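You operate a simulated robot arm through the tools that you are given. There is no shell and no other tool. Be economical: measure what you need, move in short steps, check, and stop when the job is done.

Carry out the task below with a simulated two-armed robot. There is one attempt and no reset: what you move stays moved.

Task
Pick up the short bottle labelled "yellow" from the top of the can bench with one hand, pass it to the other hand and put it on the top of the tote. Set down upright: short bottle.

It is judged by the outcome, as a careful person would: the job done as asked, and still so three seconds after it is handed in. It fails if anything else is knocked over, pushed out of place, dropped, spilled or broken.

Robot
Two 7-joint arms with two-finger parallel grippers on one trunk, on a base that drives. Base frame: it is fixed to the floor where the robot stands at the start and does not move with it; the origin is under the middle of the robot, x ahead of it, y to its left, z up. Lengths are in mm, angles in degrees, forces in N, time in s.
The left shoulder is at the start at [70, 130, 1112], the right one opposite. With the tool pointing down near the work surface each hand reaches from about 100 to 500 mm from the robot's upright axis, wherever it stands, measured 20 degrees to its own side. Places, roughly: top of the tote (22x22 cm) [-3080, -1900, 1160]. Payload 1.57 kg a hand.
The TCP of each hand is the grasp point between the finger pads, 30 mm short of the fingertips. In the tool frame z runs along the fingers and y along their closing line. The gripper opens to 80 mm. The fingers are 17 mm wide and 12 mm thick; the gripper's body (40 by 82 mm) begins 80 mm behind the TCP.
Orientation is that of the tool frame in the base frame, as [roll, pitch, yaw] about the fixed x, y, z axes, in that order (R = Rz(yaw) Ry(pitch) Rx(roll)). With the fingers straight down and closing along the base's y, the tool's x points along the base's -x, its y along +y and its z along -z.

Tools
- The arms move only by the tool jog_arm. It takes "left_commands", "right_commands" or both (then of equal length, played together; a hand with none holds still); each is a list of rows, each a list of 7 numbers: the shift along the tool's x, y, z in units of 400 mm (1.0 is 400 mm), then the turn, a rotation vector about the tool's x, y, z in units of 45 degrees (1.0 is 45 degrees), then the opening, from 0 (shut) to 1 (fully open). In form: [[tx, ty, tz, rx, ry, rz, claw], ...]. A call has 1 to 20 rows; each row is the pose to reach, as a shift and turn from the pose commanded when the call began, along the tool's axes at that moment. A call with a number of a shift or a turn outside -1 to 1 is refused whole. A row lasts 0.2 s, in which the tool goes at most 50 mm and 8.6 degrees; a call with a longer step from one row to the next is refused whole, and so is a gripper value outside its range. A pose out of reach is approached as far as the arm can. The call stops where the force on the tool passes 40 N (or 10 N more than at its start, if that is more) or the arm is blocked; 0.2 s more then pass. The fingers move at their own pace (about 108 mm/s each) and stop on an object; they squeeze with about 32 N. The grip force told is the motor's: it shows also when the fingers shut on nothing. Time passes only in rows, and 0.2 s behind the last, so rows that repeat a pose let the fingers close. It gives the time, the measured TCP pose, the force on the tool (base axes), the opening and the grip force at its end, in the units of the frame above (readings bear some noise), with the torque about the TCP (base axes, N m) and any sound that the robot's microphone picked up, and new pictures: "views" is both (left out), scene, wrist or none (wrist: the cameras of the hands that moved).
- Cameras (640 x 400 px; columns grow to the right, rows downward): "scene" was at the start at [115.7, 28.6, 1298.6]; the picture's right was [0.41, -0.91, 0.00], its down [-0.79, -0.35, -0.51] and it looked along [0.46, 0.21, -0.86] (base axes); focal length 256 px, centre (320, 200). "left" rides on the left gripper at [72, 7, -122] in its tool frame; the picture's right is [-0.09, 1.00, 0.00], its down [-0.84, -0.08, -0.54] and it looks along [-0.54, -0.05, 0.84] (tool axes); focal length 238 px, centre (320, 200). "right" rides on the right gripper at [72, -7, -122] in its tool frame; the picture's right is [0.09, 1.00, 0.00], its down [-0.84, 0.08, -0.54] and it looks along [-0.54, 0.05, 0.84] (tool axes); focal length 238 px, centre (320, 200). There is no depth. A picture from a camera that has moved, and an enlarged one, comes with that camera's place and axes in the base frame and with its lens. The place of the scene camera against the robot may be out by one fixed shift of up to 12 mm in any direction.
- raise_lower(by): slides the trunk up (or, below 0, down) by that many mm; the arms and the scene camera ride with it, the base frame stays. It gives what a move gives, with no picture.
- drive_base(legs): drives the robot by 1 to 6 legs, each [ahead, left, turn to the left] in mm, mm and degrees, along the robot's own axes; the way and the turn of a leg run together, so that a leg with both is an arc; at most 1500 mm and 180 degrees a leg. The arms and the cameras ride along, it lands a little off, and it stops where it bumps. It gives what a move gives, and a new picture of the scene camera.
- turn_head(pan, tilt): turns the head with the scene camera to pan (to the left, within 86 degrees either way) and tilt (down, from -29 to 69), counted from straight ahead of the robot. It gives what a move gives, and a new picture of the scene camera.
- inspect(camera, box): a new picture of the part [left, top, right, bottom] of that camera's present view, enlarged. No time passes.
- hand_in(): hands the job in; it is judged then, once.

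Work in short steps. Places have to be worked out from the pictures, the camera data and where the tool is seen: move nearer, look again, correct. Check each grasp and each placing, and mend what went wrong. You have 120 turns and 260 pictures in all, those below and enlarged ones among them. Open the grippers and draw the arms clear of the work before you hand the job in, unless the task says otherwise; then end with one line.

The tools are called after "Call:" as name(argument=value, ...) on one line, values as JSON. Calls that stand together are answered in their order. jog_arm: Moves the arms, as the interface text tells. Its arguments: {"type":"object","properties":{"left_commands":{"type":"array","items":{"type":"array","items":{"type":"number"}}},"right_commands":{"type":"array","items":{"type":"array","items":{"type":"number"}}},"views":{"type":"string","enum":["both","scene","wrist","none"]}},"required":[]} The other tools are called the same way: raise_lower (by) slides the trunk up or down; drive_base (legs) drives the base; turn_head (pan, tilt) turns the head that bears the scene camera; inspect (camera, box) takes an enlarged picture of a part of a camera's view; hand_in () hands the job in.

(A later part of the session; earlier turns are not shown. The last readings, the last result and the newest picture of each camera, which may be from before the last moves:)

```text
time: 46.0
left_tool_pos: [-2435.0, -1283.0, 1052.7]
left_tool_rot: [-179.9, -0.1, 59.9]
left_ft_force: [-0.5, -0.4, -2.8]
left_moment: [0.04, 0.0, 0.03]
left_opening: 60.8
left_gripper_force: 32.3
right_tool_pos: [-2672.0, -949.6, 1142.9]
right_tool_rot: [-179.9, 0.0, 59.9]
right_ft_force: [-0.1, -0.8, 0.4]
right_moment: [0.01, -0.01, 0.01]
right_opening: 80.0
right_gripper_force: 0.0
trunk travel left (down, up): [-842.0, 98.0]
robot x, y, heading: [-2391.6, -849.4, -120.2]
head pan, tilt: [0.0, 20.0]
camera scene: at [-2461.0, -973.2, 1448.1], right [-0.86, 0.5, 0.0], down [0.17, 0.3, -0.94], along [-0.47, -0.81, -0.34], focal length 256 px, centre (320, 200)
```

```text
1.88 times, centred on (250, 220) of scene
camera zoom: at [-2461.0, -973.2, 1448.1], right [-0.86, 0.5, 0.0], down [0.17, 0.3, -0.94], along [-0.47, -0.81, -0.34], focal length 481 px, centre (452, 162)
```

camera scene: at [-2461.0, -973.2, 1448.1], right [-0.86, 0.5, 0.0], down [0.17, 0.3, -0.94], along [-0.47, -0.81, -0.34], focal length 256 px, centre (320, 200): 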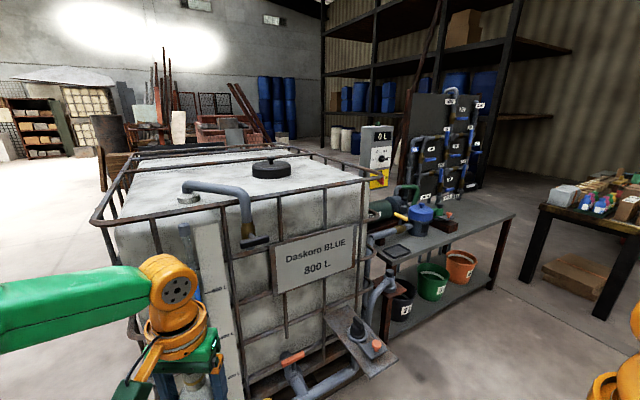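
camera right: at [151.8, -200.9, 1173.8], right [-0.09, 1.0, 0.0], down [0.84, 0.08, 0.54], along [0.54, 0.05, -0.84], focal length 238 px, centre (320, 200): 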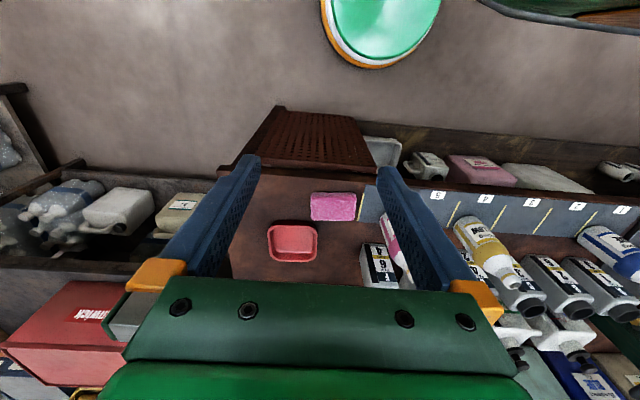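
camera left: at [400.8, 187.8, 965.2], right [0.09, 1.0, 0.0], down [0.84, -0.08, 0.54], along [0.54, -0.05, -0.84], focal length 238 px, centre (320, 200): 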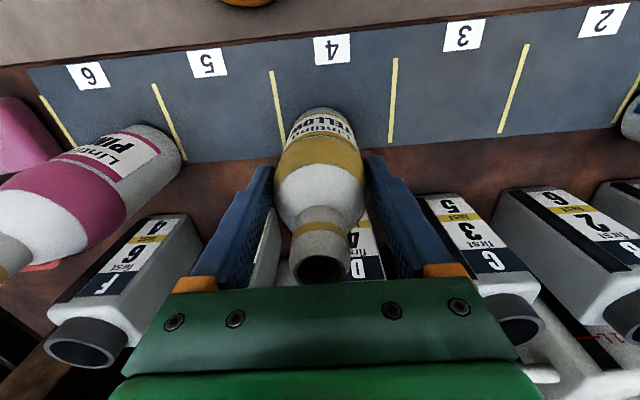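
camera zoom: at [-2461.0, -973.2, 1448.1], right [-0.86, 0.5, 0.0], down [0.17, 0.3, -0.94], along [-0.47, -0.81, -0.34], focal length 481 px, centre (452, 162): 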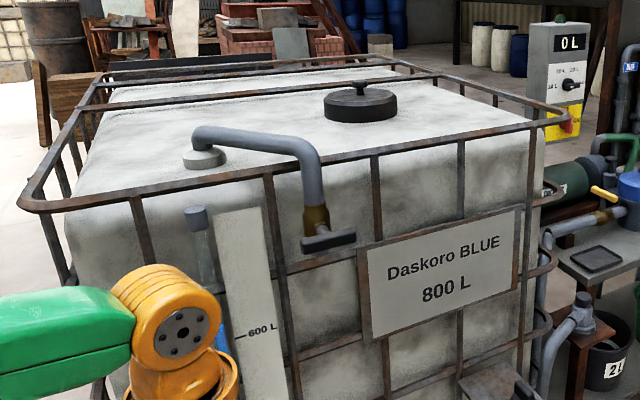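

The target is the corner of the tote top right of the pipe; a valve stand is on the floor in front of it. So the right hand should place the bottle reaching forward at a downward slant. First the handover here in free space: I move the left hand with the bottle toward the middle and start tilting the right hand.

Call:
jog_arm(left_commands=[[0, -0.07, 0, 0, 0, 0, 0.5], [0, -0.14, 0, 0, 0, 0, 0.5], [0, -0.21, 0, 0, 0, 0, 0.5], [0, -0.28, 0, 0, 0, 0, 0.5], [0, -0.35, 0, 0, 0, 0, 0.5]], right_commands=[[0, 0, 0.025, -0.02, -0.114, -0.0413, 1], [0.02, 0, 0.05, -0.04, -0.228, -0.0826, 1], [0.04, 0, 0.075, -0.06, -0.342, -0.124, 1], [0.06, 0, 0.1, -0.08, -0.456, -0.165, 1], [0.06, 0, 0.1, -0.1008, -0.5718, -0.2067, 1]], views="none")

Call:
turn_head(pan=0, tilt=50)

```text
time: 46.7
left_tool_pos: [-2470.7, -1250.6, 1053.3]
left_tool_rot: [-179.8, 0.1, 60.1]
left_ft_force: [0.3, 0.5, -3.5]
left_moment: [0.04, 0.0, 0.0]
left_opening: 60.7
left_gripper_force: 32.1
left hand out of reach, approached as far as the arm can: row 2, 3
right_tool_pos: [-2670.0, -946.9, 1131.0]
right_tool_rot: [177.9, 11.3, 63.2]
right_ft_force: [-12.3, -12.8, 7.8]
right_moment: [2.17, -1.41, 0.79]
right_opening: 79.7
right_gripper_force: 0.1
right hand out of reach, approached as far as the arm can: row 2, 3
trunk travel left (down, up): [-842.0, 98.0]
robot x, y, heading: [-2391.0, -851.4, -120.3]
head pan, tilt: [0.0, 20.0]
stopped in row 3 (right hand): the force on the tool passed its limit at 66 N (the readings are from after the stop); the commanded pose is now the measured one
```

```text
time: 47.7
left_tool_pos: [-2472.6, -1252.5, 1053.6]
left_tool_rot: [-180.0, 0.0, 60.0]
left_ft_force: [0.2, -0.7, -3.6]
left_moment: [0.03, 0.03, 0.01]
left_opening: 60.9
left_gripper_force: 31.8
right_tool_pos: [-2670.4, -947.7, 1130.1]
right_tool_rot: [177.8, 11.3, 63.1]
right_ft_force: [-3.7, -15.2, 18.2]
right_moment: [3.45, -1.03, -0.01]
right_opening: 80.1
right_gripper_force: 0.1
trunk travel left (down, up): [-842.0, 98.0]
robot x, y, heading: [-2394.5, -851.6, -120.1]
head pan, tilt: [0.0, 50.0]
camera scene: at [-2452.9, -959.5, 1402.6], right [-0.87, 0.5, 0.0], down [0.38, 0.66, -0.64], along [-0.32, -0.56, -0.77], focal length 256 px, centre (320, 200)
```

scene: 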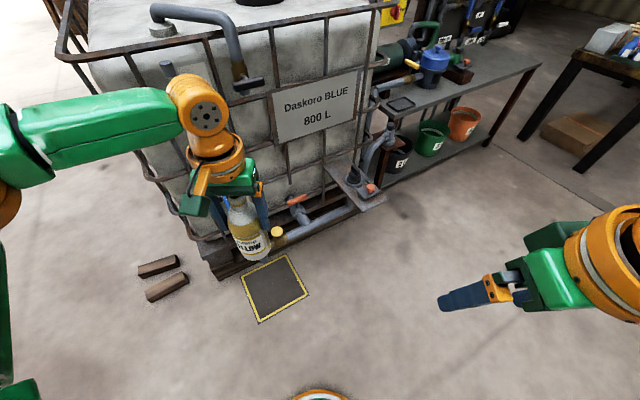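

The right hand pressed against its own arm because it is folded too close to the body; nothing else was touched. I undo the tilt while moving that hand forward, and draw the left hand slightly in.

Call:
jog_arm(right_commands=[[-0.04, 0, 0.008, 0.02, 0.12, 0.042, 1], [-0.12, 0, 0.023, 0.04, 0.24, 0.083, 1], [-0.2, 0, 0.04, 0.04, 0.24, 0.083, 1], [-0.3, 0, 0.06, 0.04, 0.24, 0.083, 1], [-0.3, 0, 0.06, 0.04, 0.24, 0.083, 1]], left_commands=[[0.05, 0, 0, 0, 0, 0, 0.5], [0.1, 0, 0, 0, 0, 0, 0.5], [0.1, -0.05, 0, 0, 0, 0, 0.5], [0.1, -0.1, 0, 0, 0, 0, 0.5], [0.1, -0.1, 0, 0, 0, 0, 0.5]], views="scene")

```text
time: 48.9
left_tool_pos: [-2476.2, -1197.5, 1054.0]
left_tool_rot: [-179.9, 0.2, 60.0]
left_ft_force: [-1.1, 0.2, -3.8]
left_moment: [0.01, -0.01, -0.02]
left_opening: 60.7
left_gripper_force: 32.2
left hand out of reach, approached as far as the arm can: row 4, 5
right_tool_pos: [-2724.5, -1060.2, 1129.4]
right_tool_rot: [179.4, 0.3, 59.8]
right_ft_force: [0.0, 0.2, -0.5]
right_moment: [-0.01, 0.01, 0.02]
right_opening: 80.0
right_gripper_force: 0.1
trunk travel left (down, up): [-842.0, 98.0]
robot x, y, heading: [-2394.1, -850.0, -120.2]
head pan, tilt: [0.0, 50.0]
camera scene: at [-2451.7, -958.7, 1402.7], right [-0.87, 0.5, 0.0], down [0.38, 0.66, -0.64], along [-0.32, -0.56, -0.77], focal length 256 px, centre (320, 200)
```

scene: 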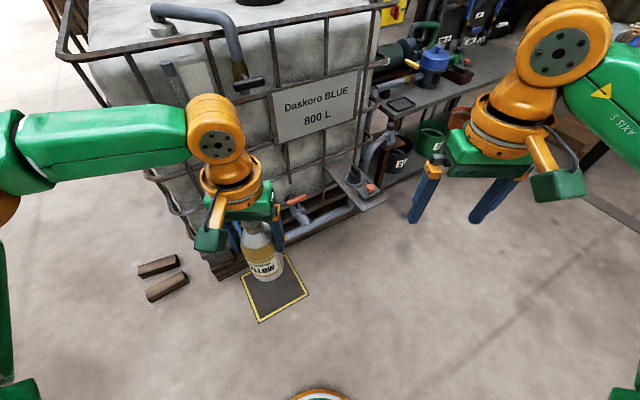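

The left hand's inward reach ends near robot-frame [341, 104], so I hand over further left instead: the left hand moves to about [385, 150] turned 20°, and the right hand will come slanted from the right. I begin the first half of its turn.

Call:
jog_arm(right_commands=[[-0.02, 0, 0, -0.0553, -0.1063, -0.1134, 1], [-0.04, 0, 0, -0.1107, -0.2126, -0.2268, 1], [-0.06, 0, 0, -0.166, -0.3189, -0.3402, 1], [-0.06, 0, 0, -0.2214, -0.4252, -0.4536, 1], [-0.06, 0, 0, -0.2767, -0.5315, -0.567, 1]], left_commands=[[-0.03, 0.03, 0, 0, 0, -0.1, 0.5], [-0.06, 0.06, 0, 0, 0, -0.2, 0.5], [-0.09, 0.09, 0, 0, 0, -0.3, 0.5], [-0.11, 0.115, 0, 0, 0, -0.4, 0.5], [-0.11, 0.115, 0, 0, 0, -0.444, 0.5]], views="scene")

```text
time: 50.1
left_tool_pos: [-2459.0, -1257.8, 1055.5]
left_tool_rot: [-179.9, 0.1, 80.0]
left_ft_force: [-0.1, -0.1, -3.4]
left_moment: [0.03, -0.02, -0.03]
left_opening: 60.8
left_gripper_force: 31.9
right_tool_pos: [-2737.1, -1078.1, 1130.9]
right_tool_rot: [172.3, 26.5, 84.0]
right_ft_force: [-0.6, -0.8, -0.5]
right_moment: [0.02, -0.04, 0.0]
right_opening: 80.0
right_gripper_force: 0.0
trunk travel left (down, up): [-842.0, 98.0]
robot x, y, heading: [-2390.8, -848.2, -119.9]
head pan, tilt: [0.0, 50.0]
camera scene: at [-2453.1, -958.1, 1402.7], right [-0.87, 0.5, 0.0], down [0.38, 0.66, -0.64], along [-0.32, -0.56, -0.77], focal length 256 px, centre (320, 200)
```

scene: 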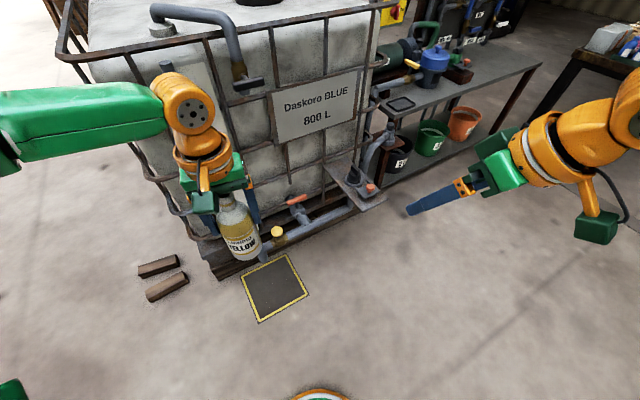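

Both moved freely. Now the second half of the right hand's turn.

Call:
jog_arm(right_commands=[[0, 0, 0, -0.0553, -0.1063, -0.1134, 1], [0, 0, 0, -0.1107, -0.2126, -0.2268, 1], [0, 0, 0, -0.166, -0.3189, -0.3402, 1], [0, 0, 0, -0.2214, -0.4252, -0.4536, 1], [0, 0, 0, -0.2767, -0.5315, -0.567, 1], [0, 0, 0, -0.2767, -0.5315, -0.567, 1]], views="both")

```text
time: 51.5
left_tool_pos: [-2458.7, -1259.7, 1055.1]
left_tool_rot: [-179.9, 0.0, 80.0]
left_ft_force: [-0.3, -0.2, -3.9]
left_moment: [0.07, -0.01, 0.01]
left_opening: 60.7
left_gripper_force: 32.3
right_tool_pos: [-2689.5, -1043.5, 1175.1]
right_tool_rot: [179.7, 52.6, 114.4]
right_ft_force: [0.1, 0.1, -0.1]
right_moment: [0.01, 0.02, 0.0]
right_opening: 80.0
right_gripper_force: 0.1
right hand out of reach, approached as far as the arm can: row 3, 4, 5, 6
trunk travel left (down, up): [-842.0, 98.0]
robot x, y, heading: [-2390.4, -849.2, -119.9]
head pan, tilt: [0.0, 50.0]
camera scene: at [-2453.0, -959.9, 1402.5], right [-0.87, 0.5, 0.0], down [0.38, 0.66, -0.64], along [-0.32, -0.56, -0.77], focal length 256 px, centre (320, 200)
camera right: at [-2755.2, -920.3, 1192.6], right [0.88, 0.47, -0.07], down [0.1, -0.04, 0.99], along [0.46, -0.88, -0.08], focal length 238 px, centre (320, 200)
```

scene: 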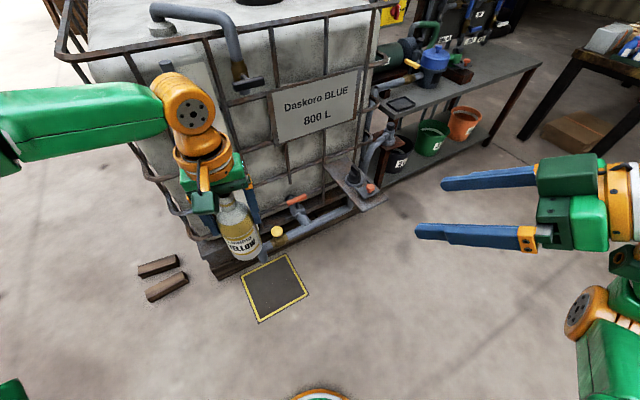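
right: 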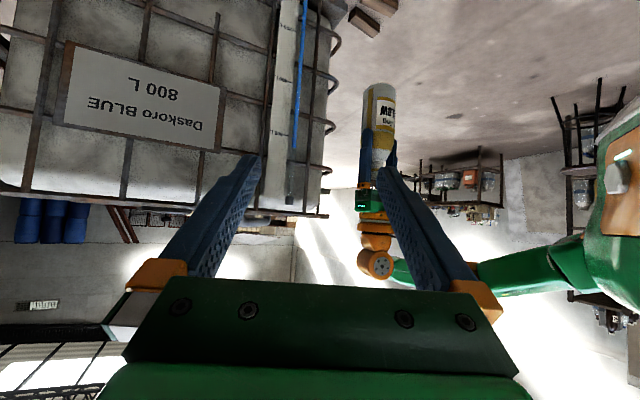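

The right hand now has the wanted slant (pitch 52.6, yaw 114). In its tool frame the grip point on the lower body is x −33, y +121, z +342 mm away. I move to a standoff 120 mm short of it.

Call:
jog_arm(right_commands=[[-0.0136, 0.0504, 0.0925, 0, 0, 0, 1], [-0.0272, 0.1008, 0.185, 0, 0, 0, 1], [-0.0408, 0.1512, 0.2775, 0, 0, 0, 1], [-0.0543, 0.2017, 0.37, 0, 0, 0, 1], [-0.068, 0.252, 0.4625, 0, 0, 0, 1], [-0.0815, 0.3025, 0.555, 0, 0, 0, 1], [-0.0815, 0.3025, 0.555, 0, 0, 0, 1]], views="both")

```text
time: 53.1
left_tool_pos: [-2458.2, -1259.3, 1054.3]
left_tool_rot: [-179.9, -0.1, 79.9]
left_ft_force: [0.2, 0.7, -3.9]
left_moment: [0.05, 0.01, 0.03]
left_opening: 60.8
left_gripper_force: 31.7
right_tool_pos: [-2497.9, -1173.5, 1067.5]
right_tool_rot: [179.6, 52.9, 114.4]
right_ft_force: [0.6, 0.6, -0.7]
right_moment: [0.0, 0.03, -0.04]
right_opening: 80.1
right_gripper_force: 0.1
right hand out of reach, approached as far as the arm can: row 3, 4
trunk travel left (down, up): [-842.0, 98.0]
robot x, y, heading: [-2391.6, -850.4, -120.2]
head pan, tilt: [0.0, 50.0]
camera scene: at [-2452.9, -959.1, 1402.6], right [-0.87, 0.5, 0.0], down [0.38, 0.66, -0.64], along [-0.32, -0.56, -0.77], focal length 256 px, centre (320, 200)
camera right: at [-2563.5, -1049.1, 1084.5], right [0.88, 0.47, -0.07], down [0.1, -0.04, 0.99], along [0.46, -0.88, -0.08], focal length 238 px, centre (320, 200)
```

scene: 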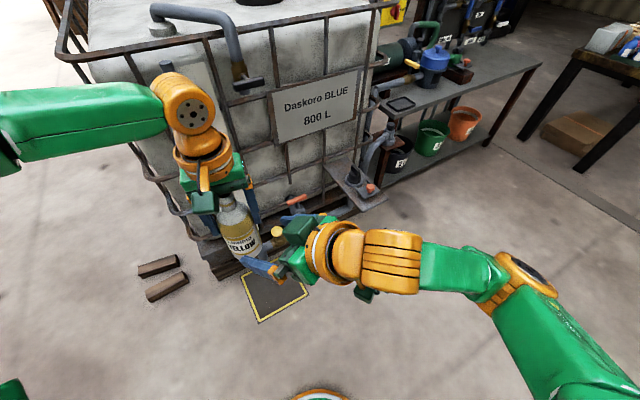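
right: 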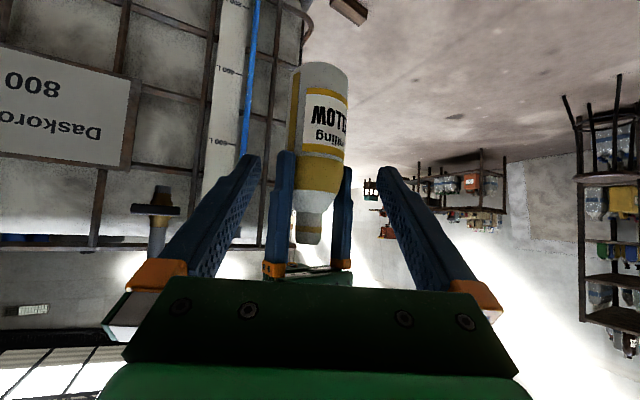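

The bottle is centred between the right fingers and the remaining motion is straight along the tool by 120 mm. I advance 90 mm and look.

Call:
jog_arm(right_commands=[[0.002, 0, 0.06, 0, 0, 0, 1], [0.004, 0, 0.12, 0, 0, 0, 1], [0.004, 0.001, 0.18, 0, 0, 0, 1], [0.005, 0.001, 0.225, 0, 0, 0, 1], [0.005, 0.001, 0.225, 0, 0, 0, 1]], views="both")

Call:
inspect(camera="scene", box=[170, 150, 350, 310])

```text
time: 54.3
left_tool_pos: [-2458.4, -1258.2, 1054.8]
left_tool_rot: [-180.0, 0.0, 79.8]
left_ft_force: [-0.2, 0.2, -3.1]
left_moment: [0.04, 0.0, 0.0]
left_opening: 60.6
left_gripper_force: 32.5
right_tool_pos: [-2468.7, -1237.5, 1011.4]
right_tool_rot: [179.9, 52.7, 114.5]
right_ft_force: [0.4, 0.3, 0.7]
right_moment: [-0.03, -0.02, -0.04]
right_opening: 80.0
right_gripper_force: 0.1
trunk travel left (down, up): [-842.0, 98.0]
robot x, y, heading: [-2388.1, -848.0, -120.3]
head pan, tilt: [0.0, 50.0]
camera scene: at [-2452.8, -959.2, 1402.6], right [-0.87, 0.5, 0.0], down [0.38, 0.66, -0.64], along [-0.32, -0.56, -0.77], focal length 256 px, centre (320, 200)
camera right: at [-2533.7, -1113.0, 1028.6], right [0.88, 0.47, -0.07], down [0.1, -0.04, 0.99], along [0.46, -0.88, -0.08], focal length 238 px, centre (320, 200)
```

scene: 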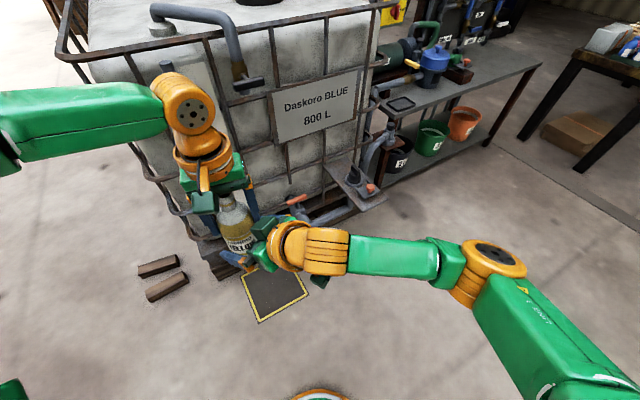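
right: 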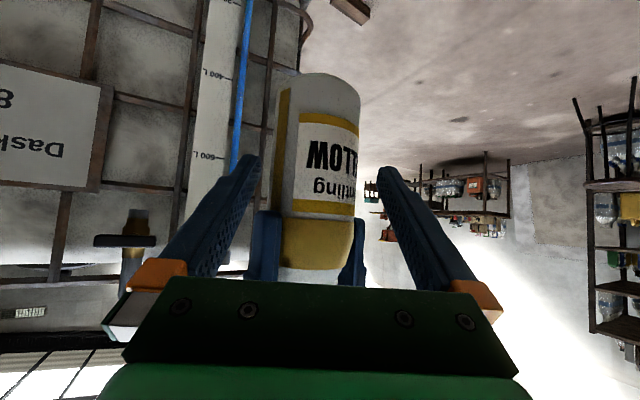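

```text
2.50 times, centred on (260, 230) of scene
camera zoom: at [-2452.8, -959.2, 1402.6], right [-0.87, 0.5, 0.0], down [0.38, 0.66, -0.64], along [-0.32, -0.56, -0.77], focal length 639 px, centre (470, 125)
```

zoom: 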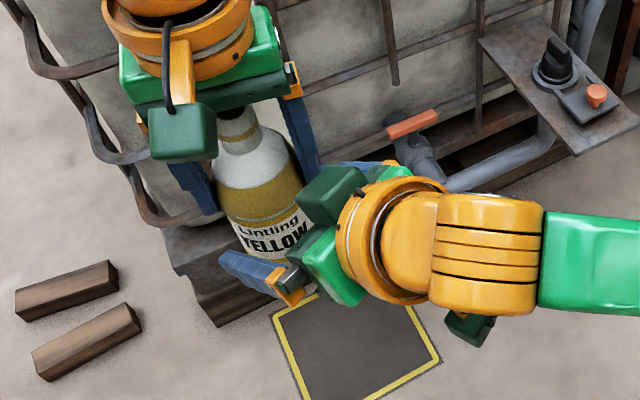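

Still centred with no contact. I advance the last 28 mm, then close the right gripper.

Call:
jog_arm(right_commands=[[0, 0, 0.035, 0, 0, 0, 1], [0, 0, 0.07, 0, 0, 0, 1], [0, 0, 0.07, 0, 0, 0, 0.95], [0, 0, 0.07, 0, 0, 0, 0.85], [0, 0, 0.07, 0, 0, 0, 0.7], [0, 0, 0.07, 0, 0, 0, 0.5], [0, 0, 0.07, 0, 0, 0, 0.5], [0, 0, 0.07, 0, 0, 0, 0.5]], views="both")

Call:
inspect(camera="scene", box=[170, 150, 350, 310])

```text
time: 56.1
left_tool_pos: [-2457.9, -1258.7, 1054.5]
left_tool_rot: [179.8, -0.3, 80.1]
left_ft_force: [30.1, 23.9, 8.1]
left_moment: [1.03, -1.12, 0.56]
left_opening: 60.9
left_gripper_force: 32.2
right_tool_pos: [-2460.8, -1257.3, 994.5]
right_tool_rot: [180.0, 52.6, 114.3]
right_ft_force: [-29.5, -24.9, -7.6]
right_moment: [0.46, -0.6, -0.65]
right_opening: 60.4
right_gripper_force: 31.7
trunk travel left (down, up): [-842.0, 98.0]
robot x, y, heading: [-2393.6, -850.5, -120.0]
head pan, tilt: [0.0, 50.0]
camera scene: at [-2452.7, -959.4, 1402.6], right [-0.87, 0.5, 0.0], down [0.38, 0.66, -0.64], along [-0.32, -0.56, -0.77], focal length 256 px, centre (320, 200)
camera right: at [-2525.1, -1133.2, 1011.7], right [0.88, 0.46, -0.07], down [0.1, -0.04, 0.99], along [0.46, -0.89, -0.08], focal length 238 px, centre (320, 200)
```

scene: 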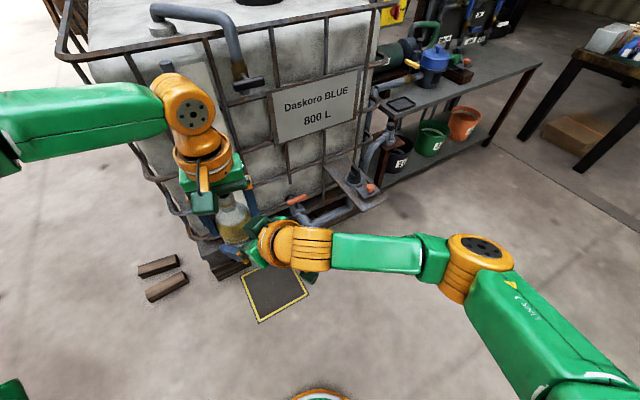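
right: 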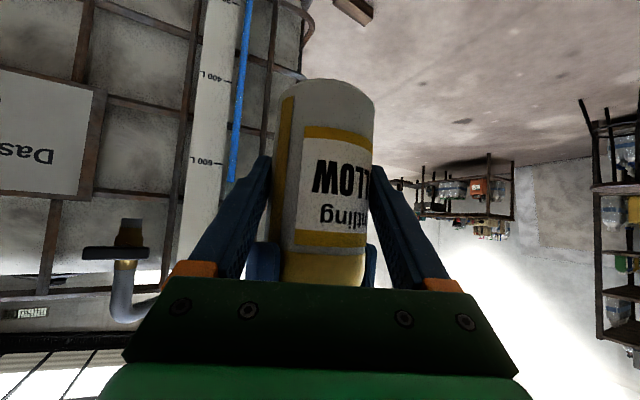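

```text
2.50 times, centred on (260, 230) of scene
camera zoom: at [-2452.7, -959.4, 1402.6], right [-0.87, 0.5, 0.0], down [0.38, 0.66, -0.64], along [-0.32, -0.56, -0.77], focal length 639 px, centre (470, 125)
```

zoom: 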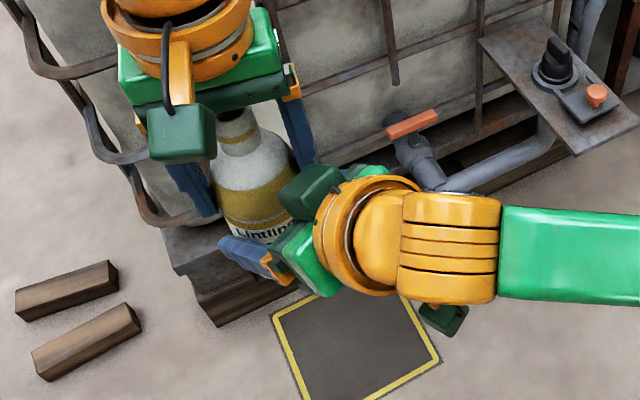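

Both hands hold the bottle, with about 38 N of sideways strain between them. I ease the right hand 2.5 mm back along its closing line to relieve it.

Call:
jog_arm(right_commands=[[0, -0.003, 0, 0, 0, 0, 0.5], [0, -0.006, 0, 0, 0, 0, 0.5]], views="none")

```text
time: 56.7
left_tool_pos: [-2457.0, -1259.1, 1056.0]
left_tool_rot: [179.9, -0.1, 80.0]
left_ft_force: [21.0, 19.5, 5.9]
left_moment: [0.78, -1.14, 0.6]
left_opening: 60.9
left_gripper_force: 33.0
right_tool_pos: [-2461.9, -1256.2, 994.5]
right_tool_rot: [179.8, 52.6, 114.4]
right_ft_force: [-21.0, -20.7, -6.0]
right_moment: [0.45, -0.07, -0.7]
right_opening: 60.5
right_gripper_force: 31.8
trunk travel left (down, up): [-842.0, 98.0]
robot x, y, heading: [-2396.4, -851.3, -120.3]
head pan, tilt: [0.0, 50.0]
```

The strain falls as expected, so I ease it a bit more.

Call:
jog_arm(right_commands=[[0, -0.006, 0.002, 0, 0, 0, 0.5], [0, -0.013, 0.004, 0, 0, 0, 0.5], [0, -0.013, 0.004, 0, 0, 0, 0.5]], views="none")

```text
time: 57.5
left_tool_pos: [-2458.6, -1261.3, 1056.2]
left_tool_rot: [-179.9, 0.4, 80.0]
left_ft_force: [3.8, -19.8, -9.3]
left_moment: [-0.65, -0.6, 0.25]
left_opening: 60.4
left_gripper_force: 32.3
right_tool_pos: [-2462.7, -1260.0, 994.8]
right_tool_rot: [179.5, 52.8, 114.8]
right_ft_force: [-4.6, 20.3, 5.0]
right_moment: [-0.55, 0.27, -0.2]
right_opening: 60.3
right_gripper_force: 31.5
trunk travel left (down, up): [-842.0, 98.0]
robot x, y, heading: [-2392.7, -851.2, -119.9]
head pan, tilt: [0.0, 50.0]
```

The sideways strain is gone, with a little left along the approach; I back that off 1 mm and open the left hand.

Call:
jog_arm(right_commands=[[0, 0, -0.0025, 0, 0, 0, 0.5], [0, 0, -0.0025, 0, 0, 0, 0.5], [0, 0, -0.0025, 0, 0, 0, 0.5], [0, 0, -0.0025, 0, 0, 0, 0.5], [0, 0, -0.0025, 0, 0, 0, 0.5], [0, 0, -0.0025, 0, 0, 0, 0.5]], left_commands=[[0, 0, 0, 0, 0, 0, 0.5], [0, 0, 0, 0, 0, 0, 0.78], [0, 0, 0, 0, 0, 0, 0.85], [0, 0, 0, 0, 0, 0, 1], [0, 0, 0, 0, 0, 0, 1], [0, 0, 0, 0, 0, 0, 1]], views="both")

```text
time: 58.9
left_tool_pos: [-2458.0, -1258.9, 1055.6]
left_tool_rot: [-180.0, 0.0, 79.8]
left_ft_force: [10.4, 2.4, 5.7]
left_moment: [0.22, -0.05, -0.16]
left_opening: 71.4
left_gripper_force: 0.1
right_tool_pos: [-2465.9, -1261.6, 995.8]
right_tool_rot: [179.8, 52.7, 114.5]
right_ft_force: [-10.1, -2.5, -4.8]
right_moment: [-0.03, -0.5, 0.16]
right_opening: 60.1
right_gripper_force: 32.1
trunk travel left (down, up): [-842.0, 98.0]
robot x, y, heading: [-2394.9, -849.5, -120.1]
head pan, tilt: [0.0, 50.0]
camera scene: at [-2452.7, -959.3, 1402.6], right [-0.87, 0.5, 0.0], down [0.38, 0.66, -0.64], along [-0.32, -0.56, -0.77], focal length 256 px, centre (320, 200)
camera right: at [-2531.0, -1136.6, 1011.9], right [0.88, 0.47, -0.07], down [0.1, -0.04, 0.99], along [0.46, -0.88, -0.08], focal length 238 px, centre (320, 200)
camera left: at [-2438.5, -1189.5, 1177.5], right [0.96, -0.26, 0.0], down [-0.22, -0.81, 0.54], along [-0.14, -0.52, -0.84], focal length 238 px, centre (320, 200)
```

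scene: 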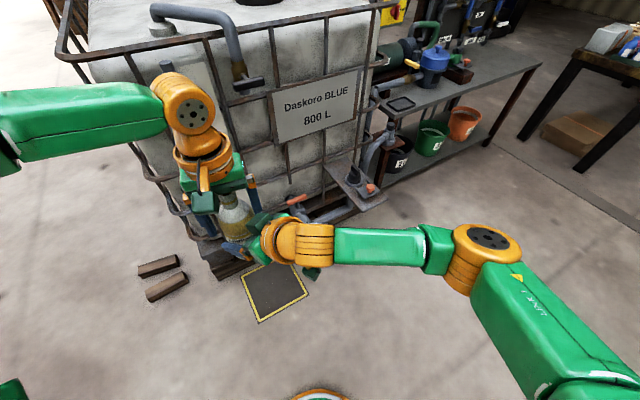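
right: 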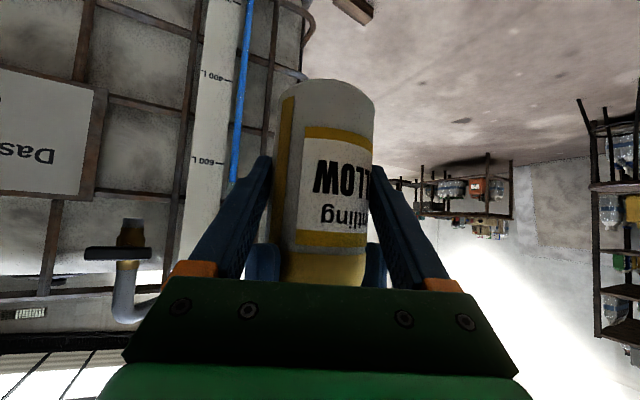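
left: 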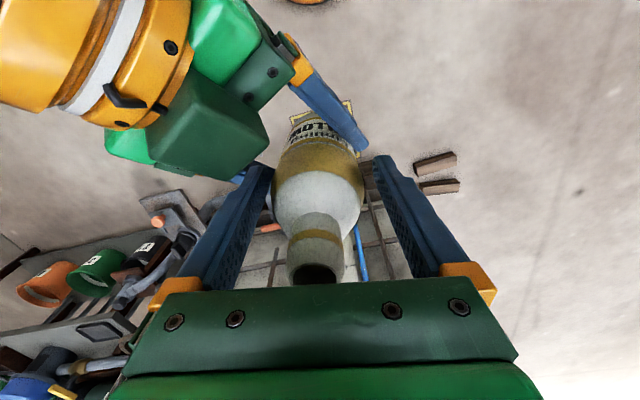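

The right hand now holds the bottle. The left's one finger rests against the right gripper's housing, so I narrow the opening slightly and raise the left hand straight up.

Call:
jog_arm(left_commands=[[0, 0.002, 0, 0, 0, 0, 0.83], [0, 0.002, 0, 0, 0, 0, 0.83], [0, 0.002, -0.03, 0, 0, 0, 0.83], [0, 0.002, -0.07, 0, 0, 0, 0.83], [0, 0.002, -0.13, 0, 0, 0, 0.83], [0, 0.002, -0.2, 0, 0, 0, 0.83], [0, 0.002, -0.3, 0, 0, 0, 0.83]], views="both")

```text
time: 60.5
left_tool_pos: [-2444.8, -1259.3, 1170.4]
left_tool_rot: [-179.8, -0.1, 80.1]
left_ft_force: [-0.1, 0.5, -0.1]
left_moment: [0.0, 0.0, 0.04]
left_opening: 66.5
left_gripper_force: 0.0
left hand out of reach, approached as far as the arm can: row 7
right_tool_pos: [-2465.0, -1260.6, 995.1]
right_tool_rot: [179.8, 52.7, 114.6]
right_ft_force: [-0.9, 0.0, 0.1]
right_moment: [0.03, 0.03, -0.01]
right_opening: 60.4
right_gripper_force: 32.4
trunk travel left (down, up): [-842.0, 98.0]
robot x, y, heading: [-2390.5, -847.1, -119.9]
head pan, tilt: [0.0, 50.0]
camera scene: at [-2452.2, -959.1, 1402.6], right [-0.87, 0.5, 0.0], down [0.38, 0.66, -0.64], along [-0.32, -0.56, -0.77], focal length 256 px, centre (320, 200)
camera left: at [-2425.2, -1189.3, 1293.1], right [0.96, -0.26, 0.0], down [-0.22, -0.81, 0.54], along [-0.14, -0.52, -0.84], focal length 238 px, centre (320, 200)
```

scene: 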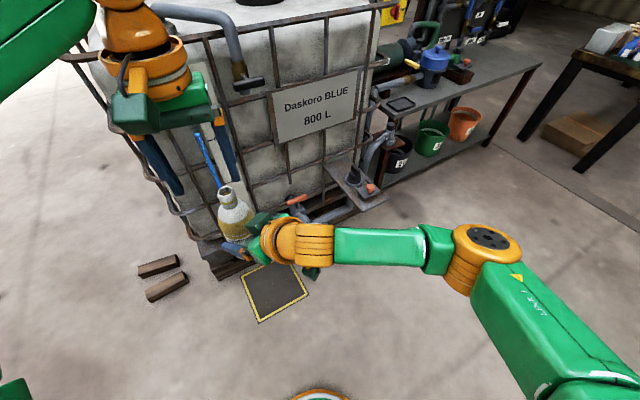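
left: 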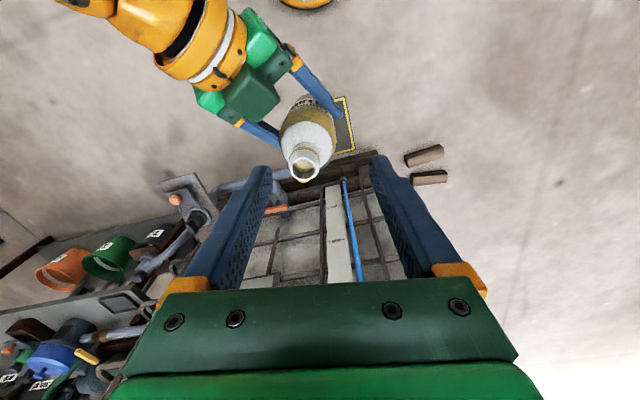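

The bottle is released by the left and held by the right. I move the left hand away to the left and back, then check the bottle's uprightness.

Call:
jog_arm(left_commands=[[0.04, 0.08, 0, 0, 0, 0, 0.83], [0.08, 0.16, 0, 0, 0, 0, 0.83], [0.12, 0.24, 0, 0, 0, 0, 0.83], [0.16, 0.32, 0, 0, 0, 0, 0.83], [0.2, 0.4, 0, 0, 0, 0, 0.83]], views="none")

Call:
inspect(camera="scene", box=[170, 150, 350, 310])

Call:
inspect(camera="right", box=[160, 40, 480, 300])

```text
time: 61.7
left_tool_pos: [-2272.8, -1207.2, 1168.6]
left_tool_rot: [-179.8, 0.1, 79.9]
left_ft_force: [0.4, 0.1, -0.5]
left_moment: [0.01, 0.05, -0.02]
left_opening: 66.1
left_gripper_force: 0.0
right_tool_pos: [-2464.6, -1259.4, 995.3]
right_tool_rot: [179.9, 52.7, 114.7]
right_ft_force: [-1.1, 0.9, -0.8]
right_moment: [0.06, 0.02, -0.05]
right_opening: 60.2
right_gripper_force: 32.1
trunk travel left (down, up): [-842.0, 98.0]
robot x, y, heading: [-2391.4, -848.4, -120.0]
head pan, tilt: [0.0, 50.0]
```

```text
2.50 times, centred on (260, 230) of scene
camera zoom: at [-2450.2, -958.6, 1402.8], right [-0.87, 0.5, 0.0], down [0.38, 0.66, -0.64], along [-0.32, -0.56, -0.77], focal length 639 px, centre (470, 125)
```

zoom: 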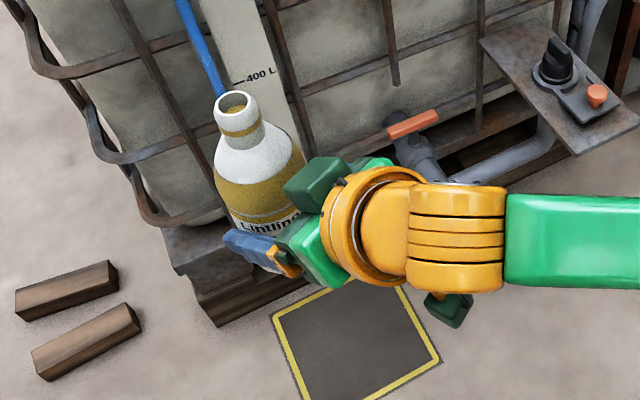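

```text
1.54 times, centred on (320, 170) of right
camera zoom: at [-2528.9, -1136.1, 1012.5], right [0.88, 0.47, -0.07], down [0.1, -0.04, 0.99], along [0.46, -0.88, -0.08], focal length 367 px, centre (320, 246)
```

zoom: 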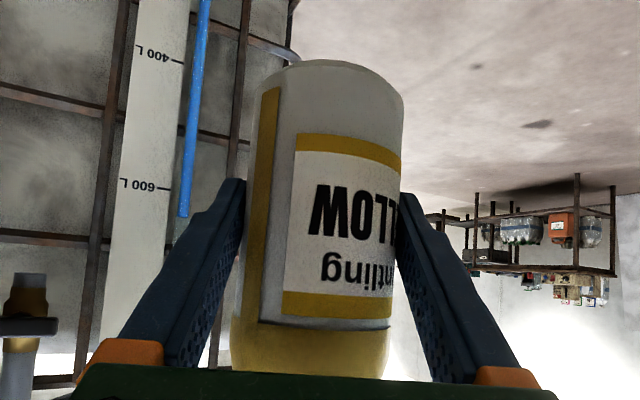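

The right hand holds the bottle nearly upright. I raise the trunk to the top, then test how far and high this arm can reach in free space before nearing the tote.

Call:
raise_lower(by=97)

Call:
jog_arm(right_commands=[[-0.06, 0, -0.046, 0, 0, 0, 0.5], [-0.12, 0, -0.092, 0, 0, 0, 0.5], [-0.18, 0, -0.138, 0, 0, 0, 0.5], [-0.24, 0, -0.184, 0, 0, 0, 0.5], [-0.3, 0, -0.23, 0, 0, 0, 0.5], [-0.36, 0, -0.276, 0, 0, 0, 0.5]], views="scene")

```text
time: 63.0
left_tool_pos: [-2273.8, -1207.3, 1266.2]
left_tool_rot: [-179.9, 0.0, 80.0]
left_ft_force: [0.1, -0.3, -0.5]
left_moment: [-0.04, -0.01, 0.0]
left_opening: 66.4
left_gripper_force: 0.1
right_tool_pos: [-2465.2, -1259.8, 1091.5]
right_tool_rot: [179.8, 52.8, 114.6]
right_ft_force: [0.8, 0.4, -3.1]
right_moment: [0.01, -0.01, 0.0]
right_opening: 60.0
right_gripper_force: 32.0
trunk travel left (down, up): [-939.0, 1.0]
robot x, y, heading: [-2391.4, -851.5, -120.2]
head pan, tilt: [0.0, 50.0]
```

```text
time: 64.4
left_tool_pos: [-2274.7, -1207.3, 1266.2]
left_tool_rot: [-179.8, 0.0, 80.1]
left_ft_force: [0.3, -0.2, -0.7]
left_moment: [-0.02, 0.01, 0.0]
left_opening: 66.4
left_gripper_force: 0.1
right_tool_pos: [-2464.8, -1259.2, 1273.8]
right_tool_rot: [179.7, 52.7, 114.6]
right_ft_force: [-0.3, 1.4, -3.1]
right_moment: [0.04, 0.02, -0.01]
right_opening: 60.2
right_gripper_force: 32.3
trunk travel left (down, up): [-939.0, 1.0]
robot x, y, heading: [-2389.4, -851.0, -120.0]
head pan, tilt: [0.0, 50.0]
camera scene: at [-2452.1, -958.9, 1499.6], right [-0.87, 0.5, 0.0], down [0.38, 0.66, -0.64], along [-0.32, -0.56, -0.77], focal length 256 px, centre (320, 200)
```

scene: 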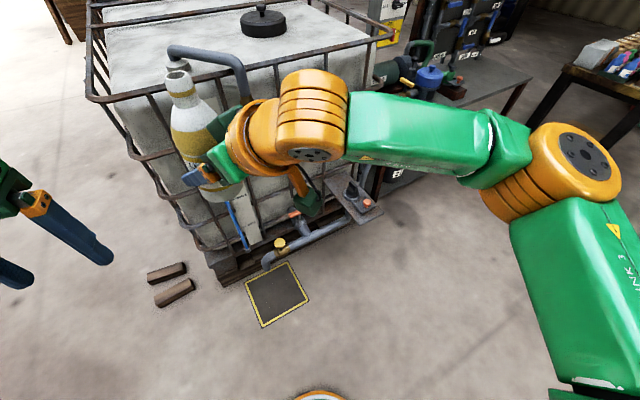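

It lifts well to z 1274 and the weight (3.1 N) shows the bottle is held. I test the forward reach with 150 mm straight ahead.

Call:
jog_arm(right_commands=[[-0.033, -0.076, 0.043, 0, 0, 0, 0.5], [-0.066, -0.152, 0.086, 0, 0, 0, 0.5], [-0.1, -0.229, 0.13, 0, 0, 0, 0.5], [-0.1325, -0.305, 0.173, 0, 0, 0, 0.5], [-0.1325, -0.305, 0.173, 0, 0, 0, 0.5]], views="none")

```text
time: 65.6
left_tool_pos: [-2275.2, -1210.9, 1265.6]
left_tool_rot: [-179.9, 0.1, 80.0]
left_ft_force: [0.2, -0.5, 0.0]
left_moment: [0.01, 0.01, 0.01]
left_opening: 66.5
left_gripper_force: 0.1
right_tool_pos: [-2512.4, -1340.9, 1272.8]
right_tool_rot: [179.7, 52.7, 114.5]
right_ft_force: [-1.1, 0.1, -3.2]
right_moment: [0.04, 0.02, -0.03]
right_opening: 60.0
right_gripper_force: 31.1
right hand out of reach, approached as far as the arm can: row 3, 4, 5
trunk travel left (down, up): [-939.0, 1.0]
robot x, y, heading: [-2394.3, -847.2, -120.0]
head pan, tilt: [0.0, 50.0]
```

With the hand yawed 55° left, reach ends at about 508 mm from the axis. A control-knob board stands about 370 mm out in front of the target, so I need more reach. Turning the hand straight ahead (bottle stays upright) gains about 90 mm, so I do that while drawing the left hand back and up.

Call:
jog_arm(right_commands=[[0.0314, -0.0518, -0.0411, 0.1387, 0, 0.106, 0.5], [0.0629, -0.1036, -0.0821, 0.2774, 0, 0.212, 0.5], [0.0943, -0.1554, -0.1232, 0.4161, 0, 0.318, 0.5], [0.1257, -0.2071, -0.1643, 0.5549, 0, 0.424, 0.5], [0.1571, -0.2589, -0.2054, 0.6936, 0, 0.53, 0.5], [0.1886, -0.3107, -0.2464, 0.8323, 0, 0.636, 0.5], [0.22, -0.3625, -0.2875, 0.971, 0, 0.742, 0.5], [0.22, -0.3625, -0.2875, 0.971, 0, 0.742, 0.5]], left_commands=[[0.03, 0.06, -0.02, 0, 0, 0, 0.83], [0.06, 0.12, -0.04, 0, 0, 0, 0.83], [0.09, 0.18, -0.06, 0, 0, 0, 0.83], [0.12, 0.24, -0.08, 0, 0, 0, 0.83], [0.14, 0.3, -0.1, 0, 0, 0, 0.83], [0.16, 0.35, -0.1, 0, 0, 0, 0.83], [0.16, 0.35, -0.1, 0, 0, 0, 0.83], [0.16, 0.35, -0.1, 0, 0, 0, 0.83]], views="scene")

```text
time: 67.4
left_tool_pos: [-2125.5, -1170.3, 1305.2]
left_tool_rot: [-179.9, 0.0, 79.9]
left_ft_force: [0.6, 0.2, 0.1]
left_moment: [0.01, 0.01, -0.01]
left_opening: 66.3
left_gripper_force: 0.0
right_tool_pos: [-2707.2, -1270.1, 1270.6]
right_tool_rot: [179.8, 52.5, 59.3]
right_ft_force: [-0.8, 0.7, -3.6]
right_moment: [0.0, 0.0, -0.01]
right_opening: 60.4
right_gripper_force: 32.0
trunk travel left (down, up): [-939.0, 1.0]
robot x, y, heading: [-2393.5, -846.8, -120.2]
head pan, tilt: [0.0, 50.0]
camera scene: at [-2453.6, -959.6, 1499.5], right [-0.87, 0.5, 0.0], down [0.38, 0.66, -0.64], along [-0.32, -0.56, -0.77], focal length 256 px, centre (320, 200)
```

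scene: 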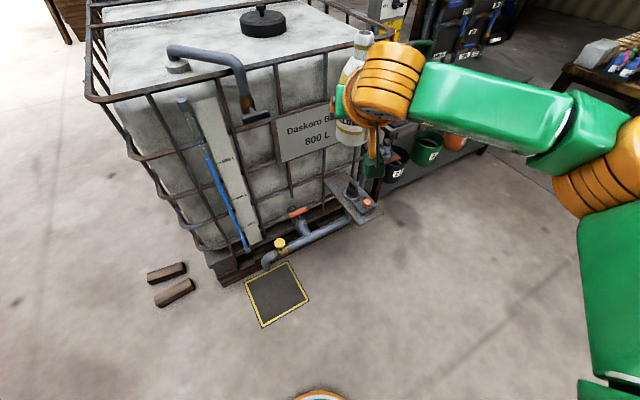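

The hand now points straight ahead with the bottle upright. I test the reach at robot-frame [590, −130].

Call:
jog_arm(right_commands=[[-0.033, -0.058, 0.043, 0, 0, 0, 0.5], [-0.066, -0.117, 0.086, 0, 0, 0, 0.5], [-0.099, -0.175, 0.129, 0, 0, 0, 0.5], [-0.099, -0.175, 0.129, 0, 0, 0, 0.5]], views="none")

```text
time: 68.4
left_tool_pos: [-2126.0, -1169.8, 1305.9]
left_tool_rot: [-179.9, 0.0, 79.9]
left_ft_force: [-0.6, 0.1, -0.2]
left_moment: [-0.02, 0.03, 0.01]
left_opening: 66.3
left_gripper_force: 0.1
right_tool_pos: [-2799.0, -1291.3, 1270.3]
right_tool_rot: [179.7, 52.6, 59.5]
right_ft_force: [0.6, 0.2, -3.3]
right_moment: [0.05, -0.02, 0.02]
right_opening: 60.2
right_gripper_force: 31.8
trunk travel left (down, up): [-939.0, 1.0]
robot x, y, heading: [-2393.0, -847.3, -120.2]
head pan, tilt: [0.0, 50.0]
```

Reached fully. I test another 60 mm ahead to know the limit.

Call:
jog_arm(right_commands=[[-0.03, 0, 0.04, 0, 0, 0, 0.5], [-0.06, 0, 0.08, 0, 0, 0, 0.5], [-0.09, 0, 0.119, 0, 0, 0, 0.5], [-0.09, 0, 0.119, 0, 0, 0, 0.5]], views="none")

```text
time: 69.4
left_tool_pos: [-2124.2, -1169.6, 1305.1]
left_tool_rot: [-180.0, -0.1, 80.0]
left_ft_force: [0.4, 0.0, -0.6]
left_moment: [0.0, 0.0, -0.01]
left_opening: 66.4
left_gripper_force: 0.0
right_tool_pos: [-2828.6, -1342.6, 1271.2]
right_tool_rot: [179.8, 52.5, 59.6]
right_ft_force: [0.4, 0.6, -3.0]
right_moment: [0.01, -0.04, -0.03]
right_opening: 60.3
right_gripper_force: 31.8
trunk travel left (down, up): [-939.0, 1.0]
robot x, y, heading: [-2394.7, -849.2, -120.0]
head pan, tilt: [0.0, 50.0]
```

At least 648 mm of reach is available, so the robot can stay clear of the board. I tilt the head up a little and drive 350 mm of the needed ≈567 ahead and 72 left.

Call:
turn_head(pan=-10, tilt=38)

Call:
drive_base(legs=[[350, 45, 0]])

```text
time: 70.1
left_tool_pos: [-2124.0, -1169.3, 1305.9]
left_tool_rot: [-179.9, 0.0, 79.9]
left_ft_force: [-0.2, -0.3, 0.1]
left_moment: [0.03, 0.02, -0.03]
left_opening: 66.2
left_gripper_force: 0.0
right_tool_pos: [-2828.8, -1342.9, 1270.8]
right_tool_rot: [179.7, 52.5, 59.5]
right_ft_force: [-0.4, 0.0, -3.0]
right_moment: [0.03, 0.01, -0.02]
right_opening: 60.4
right_gripper_force: 32.1
trunk travel left (down, up): [-939.0, 1.0]
robot x, y, heading: [-2393.2, -846.5, -120.2]
head pan, tilt: [-10.0, 38.0]
camera scene: at [-2470.6, -958.7, 1516.6], right [-0.77, 0.64, 0.0], down [0.4, 0.47, -0.79], along [-0.51, -0.6, -0.62], focal length 256 px, centre (320, 200)
```

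scene: 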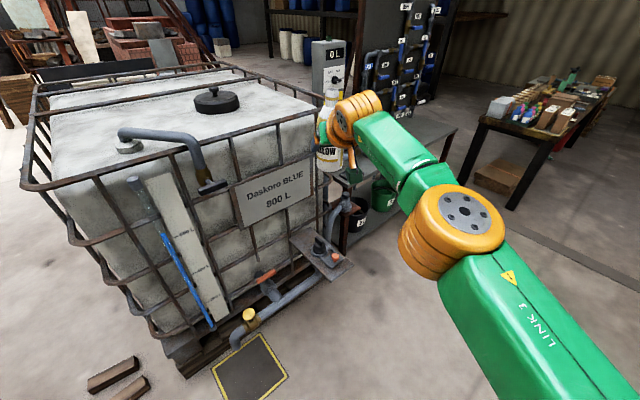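

```text
time: 72.4
left_tool_pos: [-2256.0, -1489.8, 1306.1]
left_tool_rot: [-179.9, 0.2, 80.5]
left_ft_force: [-0.1, 0.0, -0.2]
left_moment: [-0.05, 0.01, -0.01]
left_opening: 66.6
left_gripper_force: 0.0
right_tool_pos: [-2959.2, -1667.7, 1273.8]
right_tool_rot: [179.7, 52.7, 59.9]
right_ft_force: [0.6, 0.8, -3.8]
right_moment: [0.0, -0.04, -0.01]
right_opening: 60.0
right_gripper_force: 31.8
trunk travel left (down, up): [-939.0, 1.0]
robot x, y, heading: [-2531.3, -1173.0, -119.4]
head pan, tilt: [-10.0, 38.0]
camera scene: at [-2602.8, -1280.8, 1517.1], right [-0.77, 0.64, 0.0], down [0.39, 0.47, -0.79], along [-0.5, -0.61, -0.61], focal length 256 px, centre (320, 200)
```

scene: 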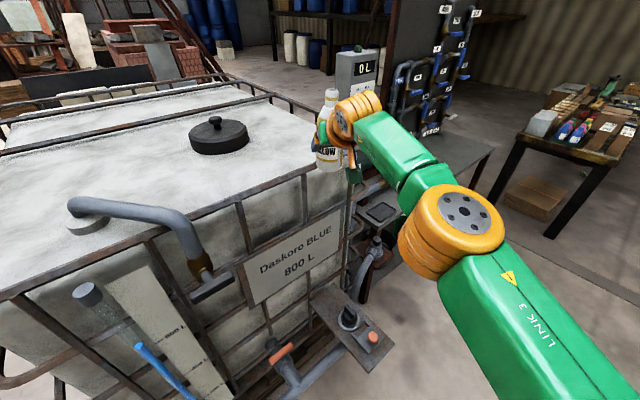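

The bottle approaches the corner at a safe height. I enlarge the corner to locate the rails and surface more exactly.

Call:
inspect(camera="scene", box=[180, 60, 400, 220])

Call:
inspect(camera="right", box=[0, 0, 640, 400])

```text
2.50 times, centred on (290, 140) of scene
camera zoom: at [-2602.8, -1280.8, 1517.1], right [-0.77, 0.64, 0.0], down [0.39, 0.47, -0.79], along [-0.5, -0.61, -0.61], focal length 639 px, centre (395, 350)
```

zoom: 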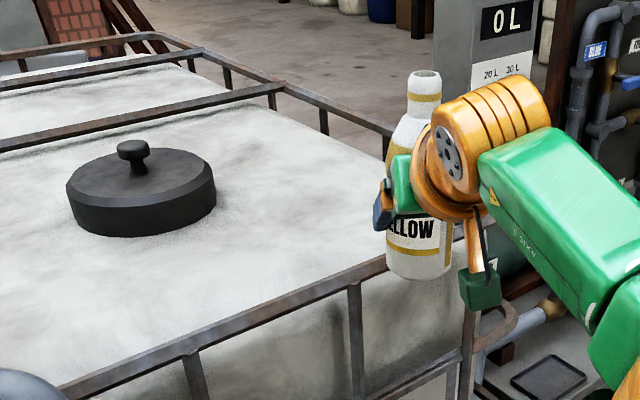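

```text
1.00 times, centred on (320, 200) of right (not enlarged: the box is as wide or as high as the picture)
camera zoom: at [-2894.9, -1543.5, 1290.0], right [0.89, -0.45, -0.07], down [0.03, -0.1, 0.99], along [-0.45, -0.89, -0.08], focal length 238 px, centre (320, 200)
```

zoom: 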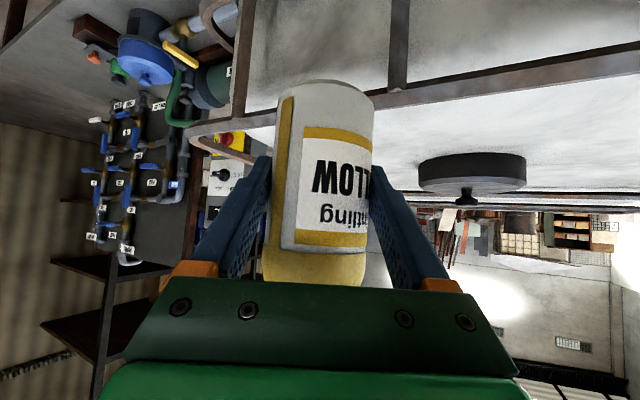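

The rail is at about z 1170, the surface slightly lower, and the bottle base is 49–50 mm below the TCP. I drive 205 mm ahead and 18 left, watching for bumps; the arm does the rest.

Call:
drive_base(legs=[[205, 18, 0]])

Call:
inspect(camera="right", box=[0, 0, 640, 400])

```text
time: 74.0
left_tool_pos: [-2339.8, -1673.4, 1305.7]
left_tool_rot: [-179.9, 0.2, 80.3]
left_ft_force: [-0.3, -0.5, 0.4]
left_moment: [-0.01, 0.02, 0.0]
left_opening: 66.4
left_gripper_force: 0.1
right_tool_pos: [-3044.0, -1850.2, 1273.9]
right_tool_rot: [179.7, 52.7, 59.8]
right_ft_force: [-0.1, 0.3, -2.4]
right_moment: [0.03, -0.02, 0.0]
right_opening: 60.3
right_gripper_force: 31.0
trunk travel left (down, up): [-939.0, 1.0]
robot x, y, heading: [-2611.6, -1360.5, -119.6]
head pan, tilt: [-10.0, 38.0]
camera scene: at [-2686.6, -1463.6, 1517.2], right [-0.77, 0.64, 0.0], down [0.39, 0.47, -0.79], along [-0.5, -0.61, -0.61], focal length 256 px, centre (320, 200)
```

scene: 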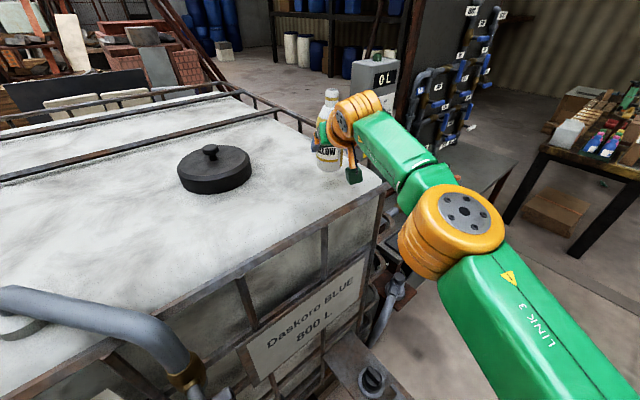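

```text
1.00 times, centred on (320, 200) of right (not enlarged: the box is as wide or as high as the picture)
camera zoom: at [-2979.4, -1725.9, 1290.8], right [0.89, -0.45, -0.07], down [0.03, -0.1, 0.99], along [-0.45, -0.89, -0.08], focal length 238 px, centre (320, 200)
```

zoom: 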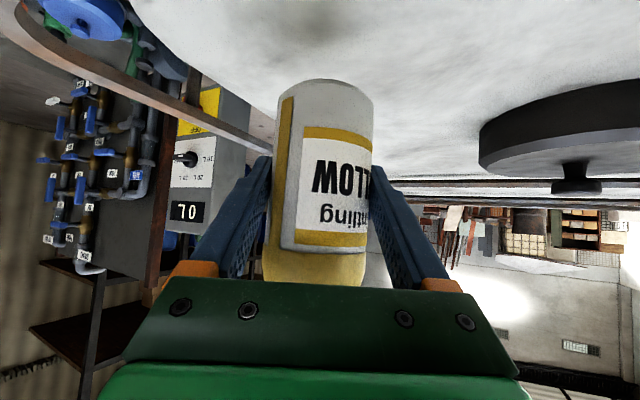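

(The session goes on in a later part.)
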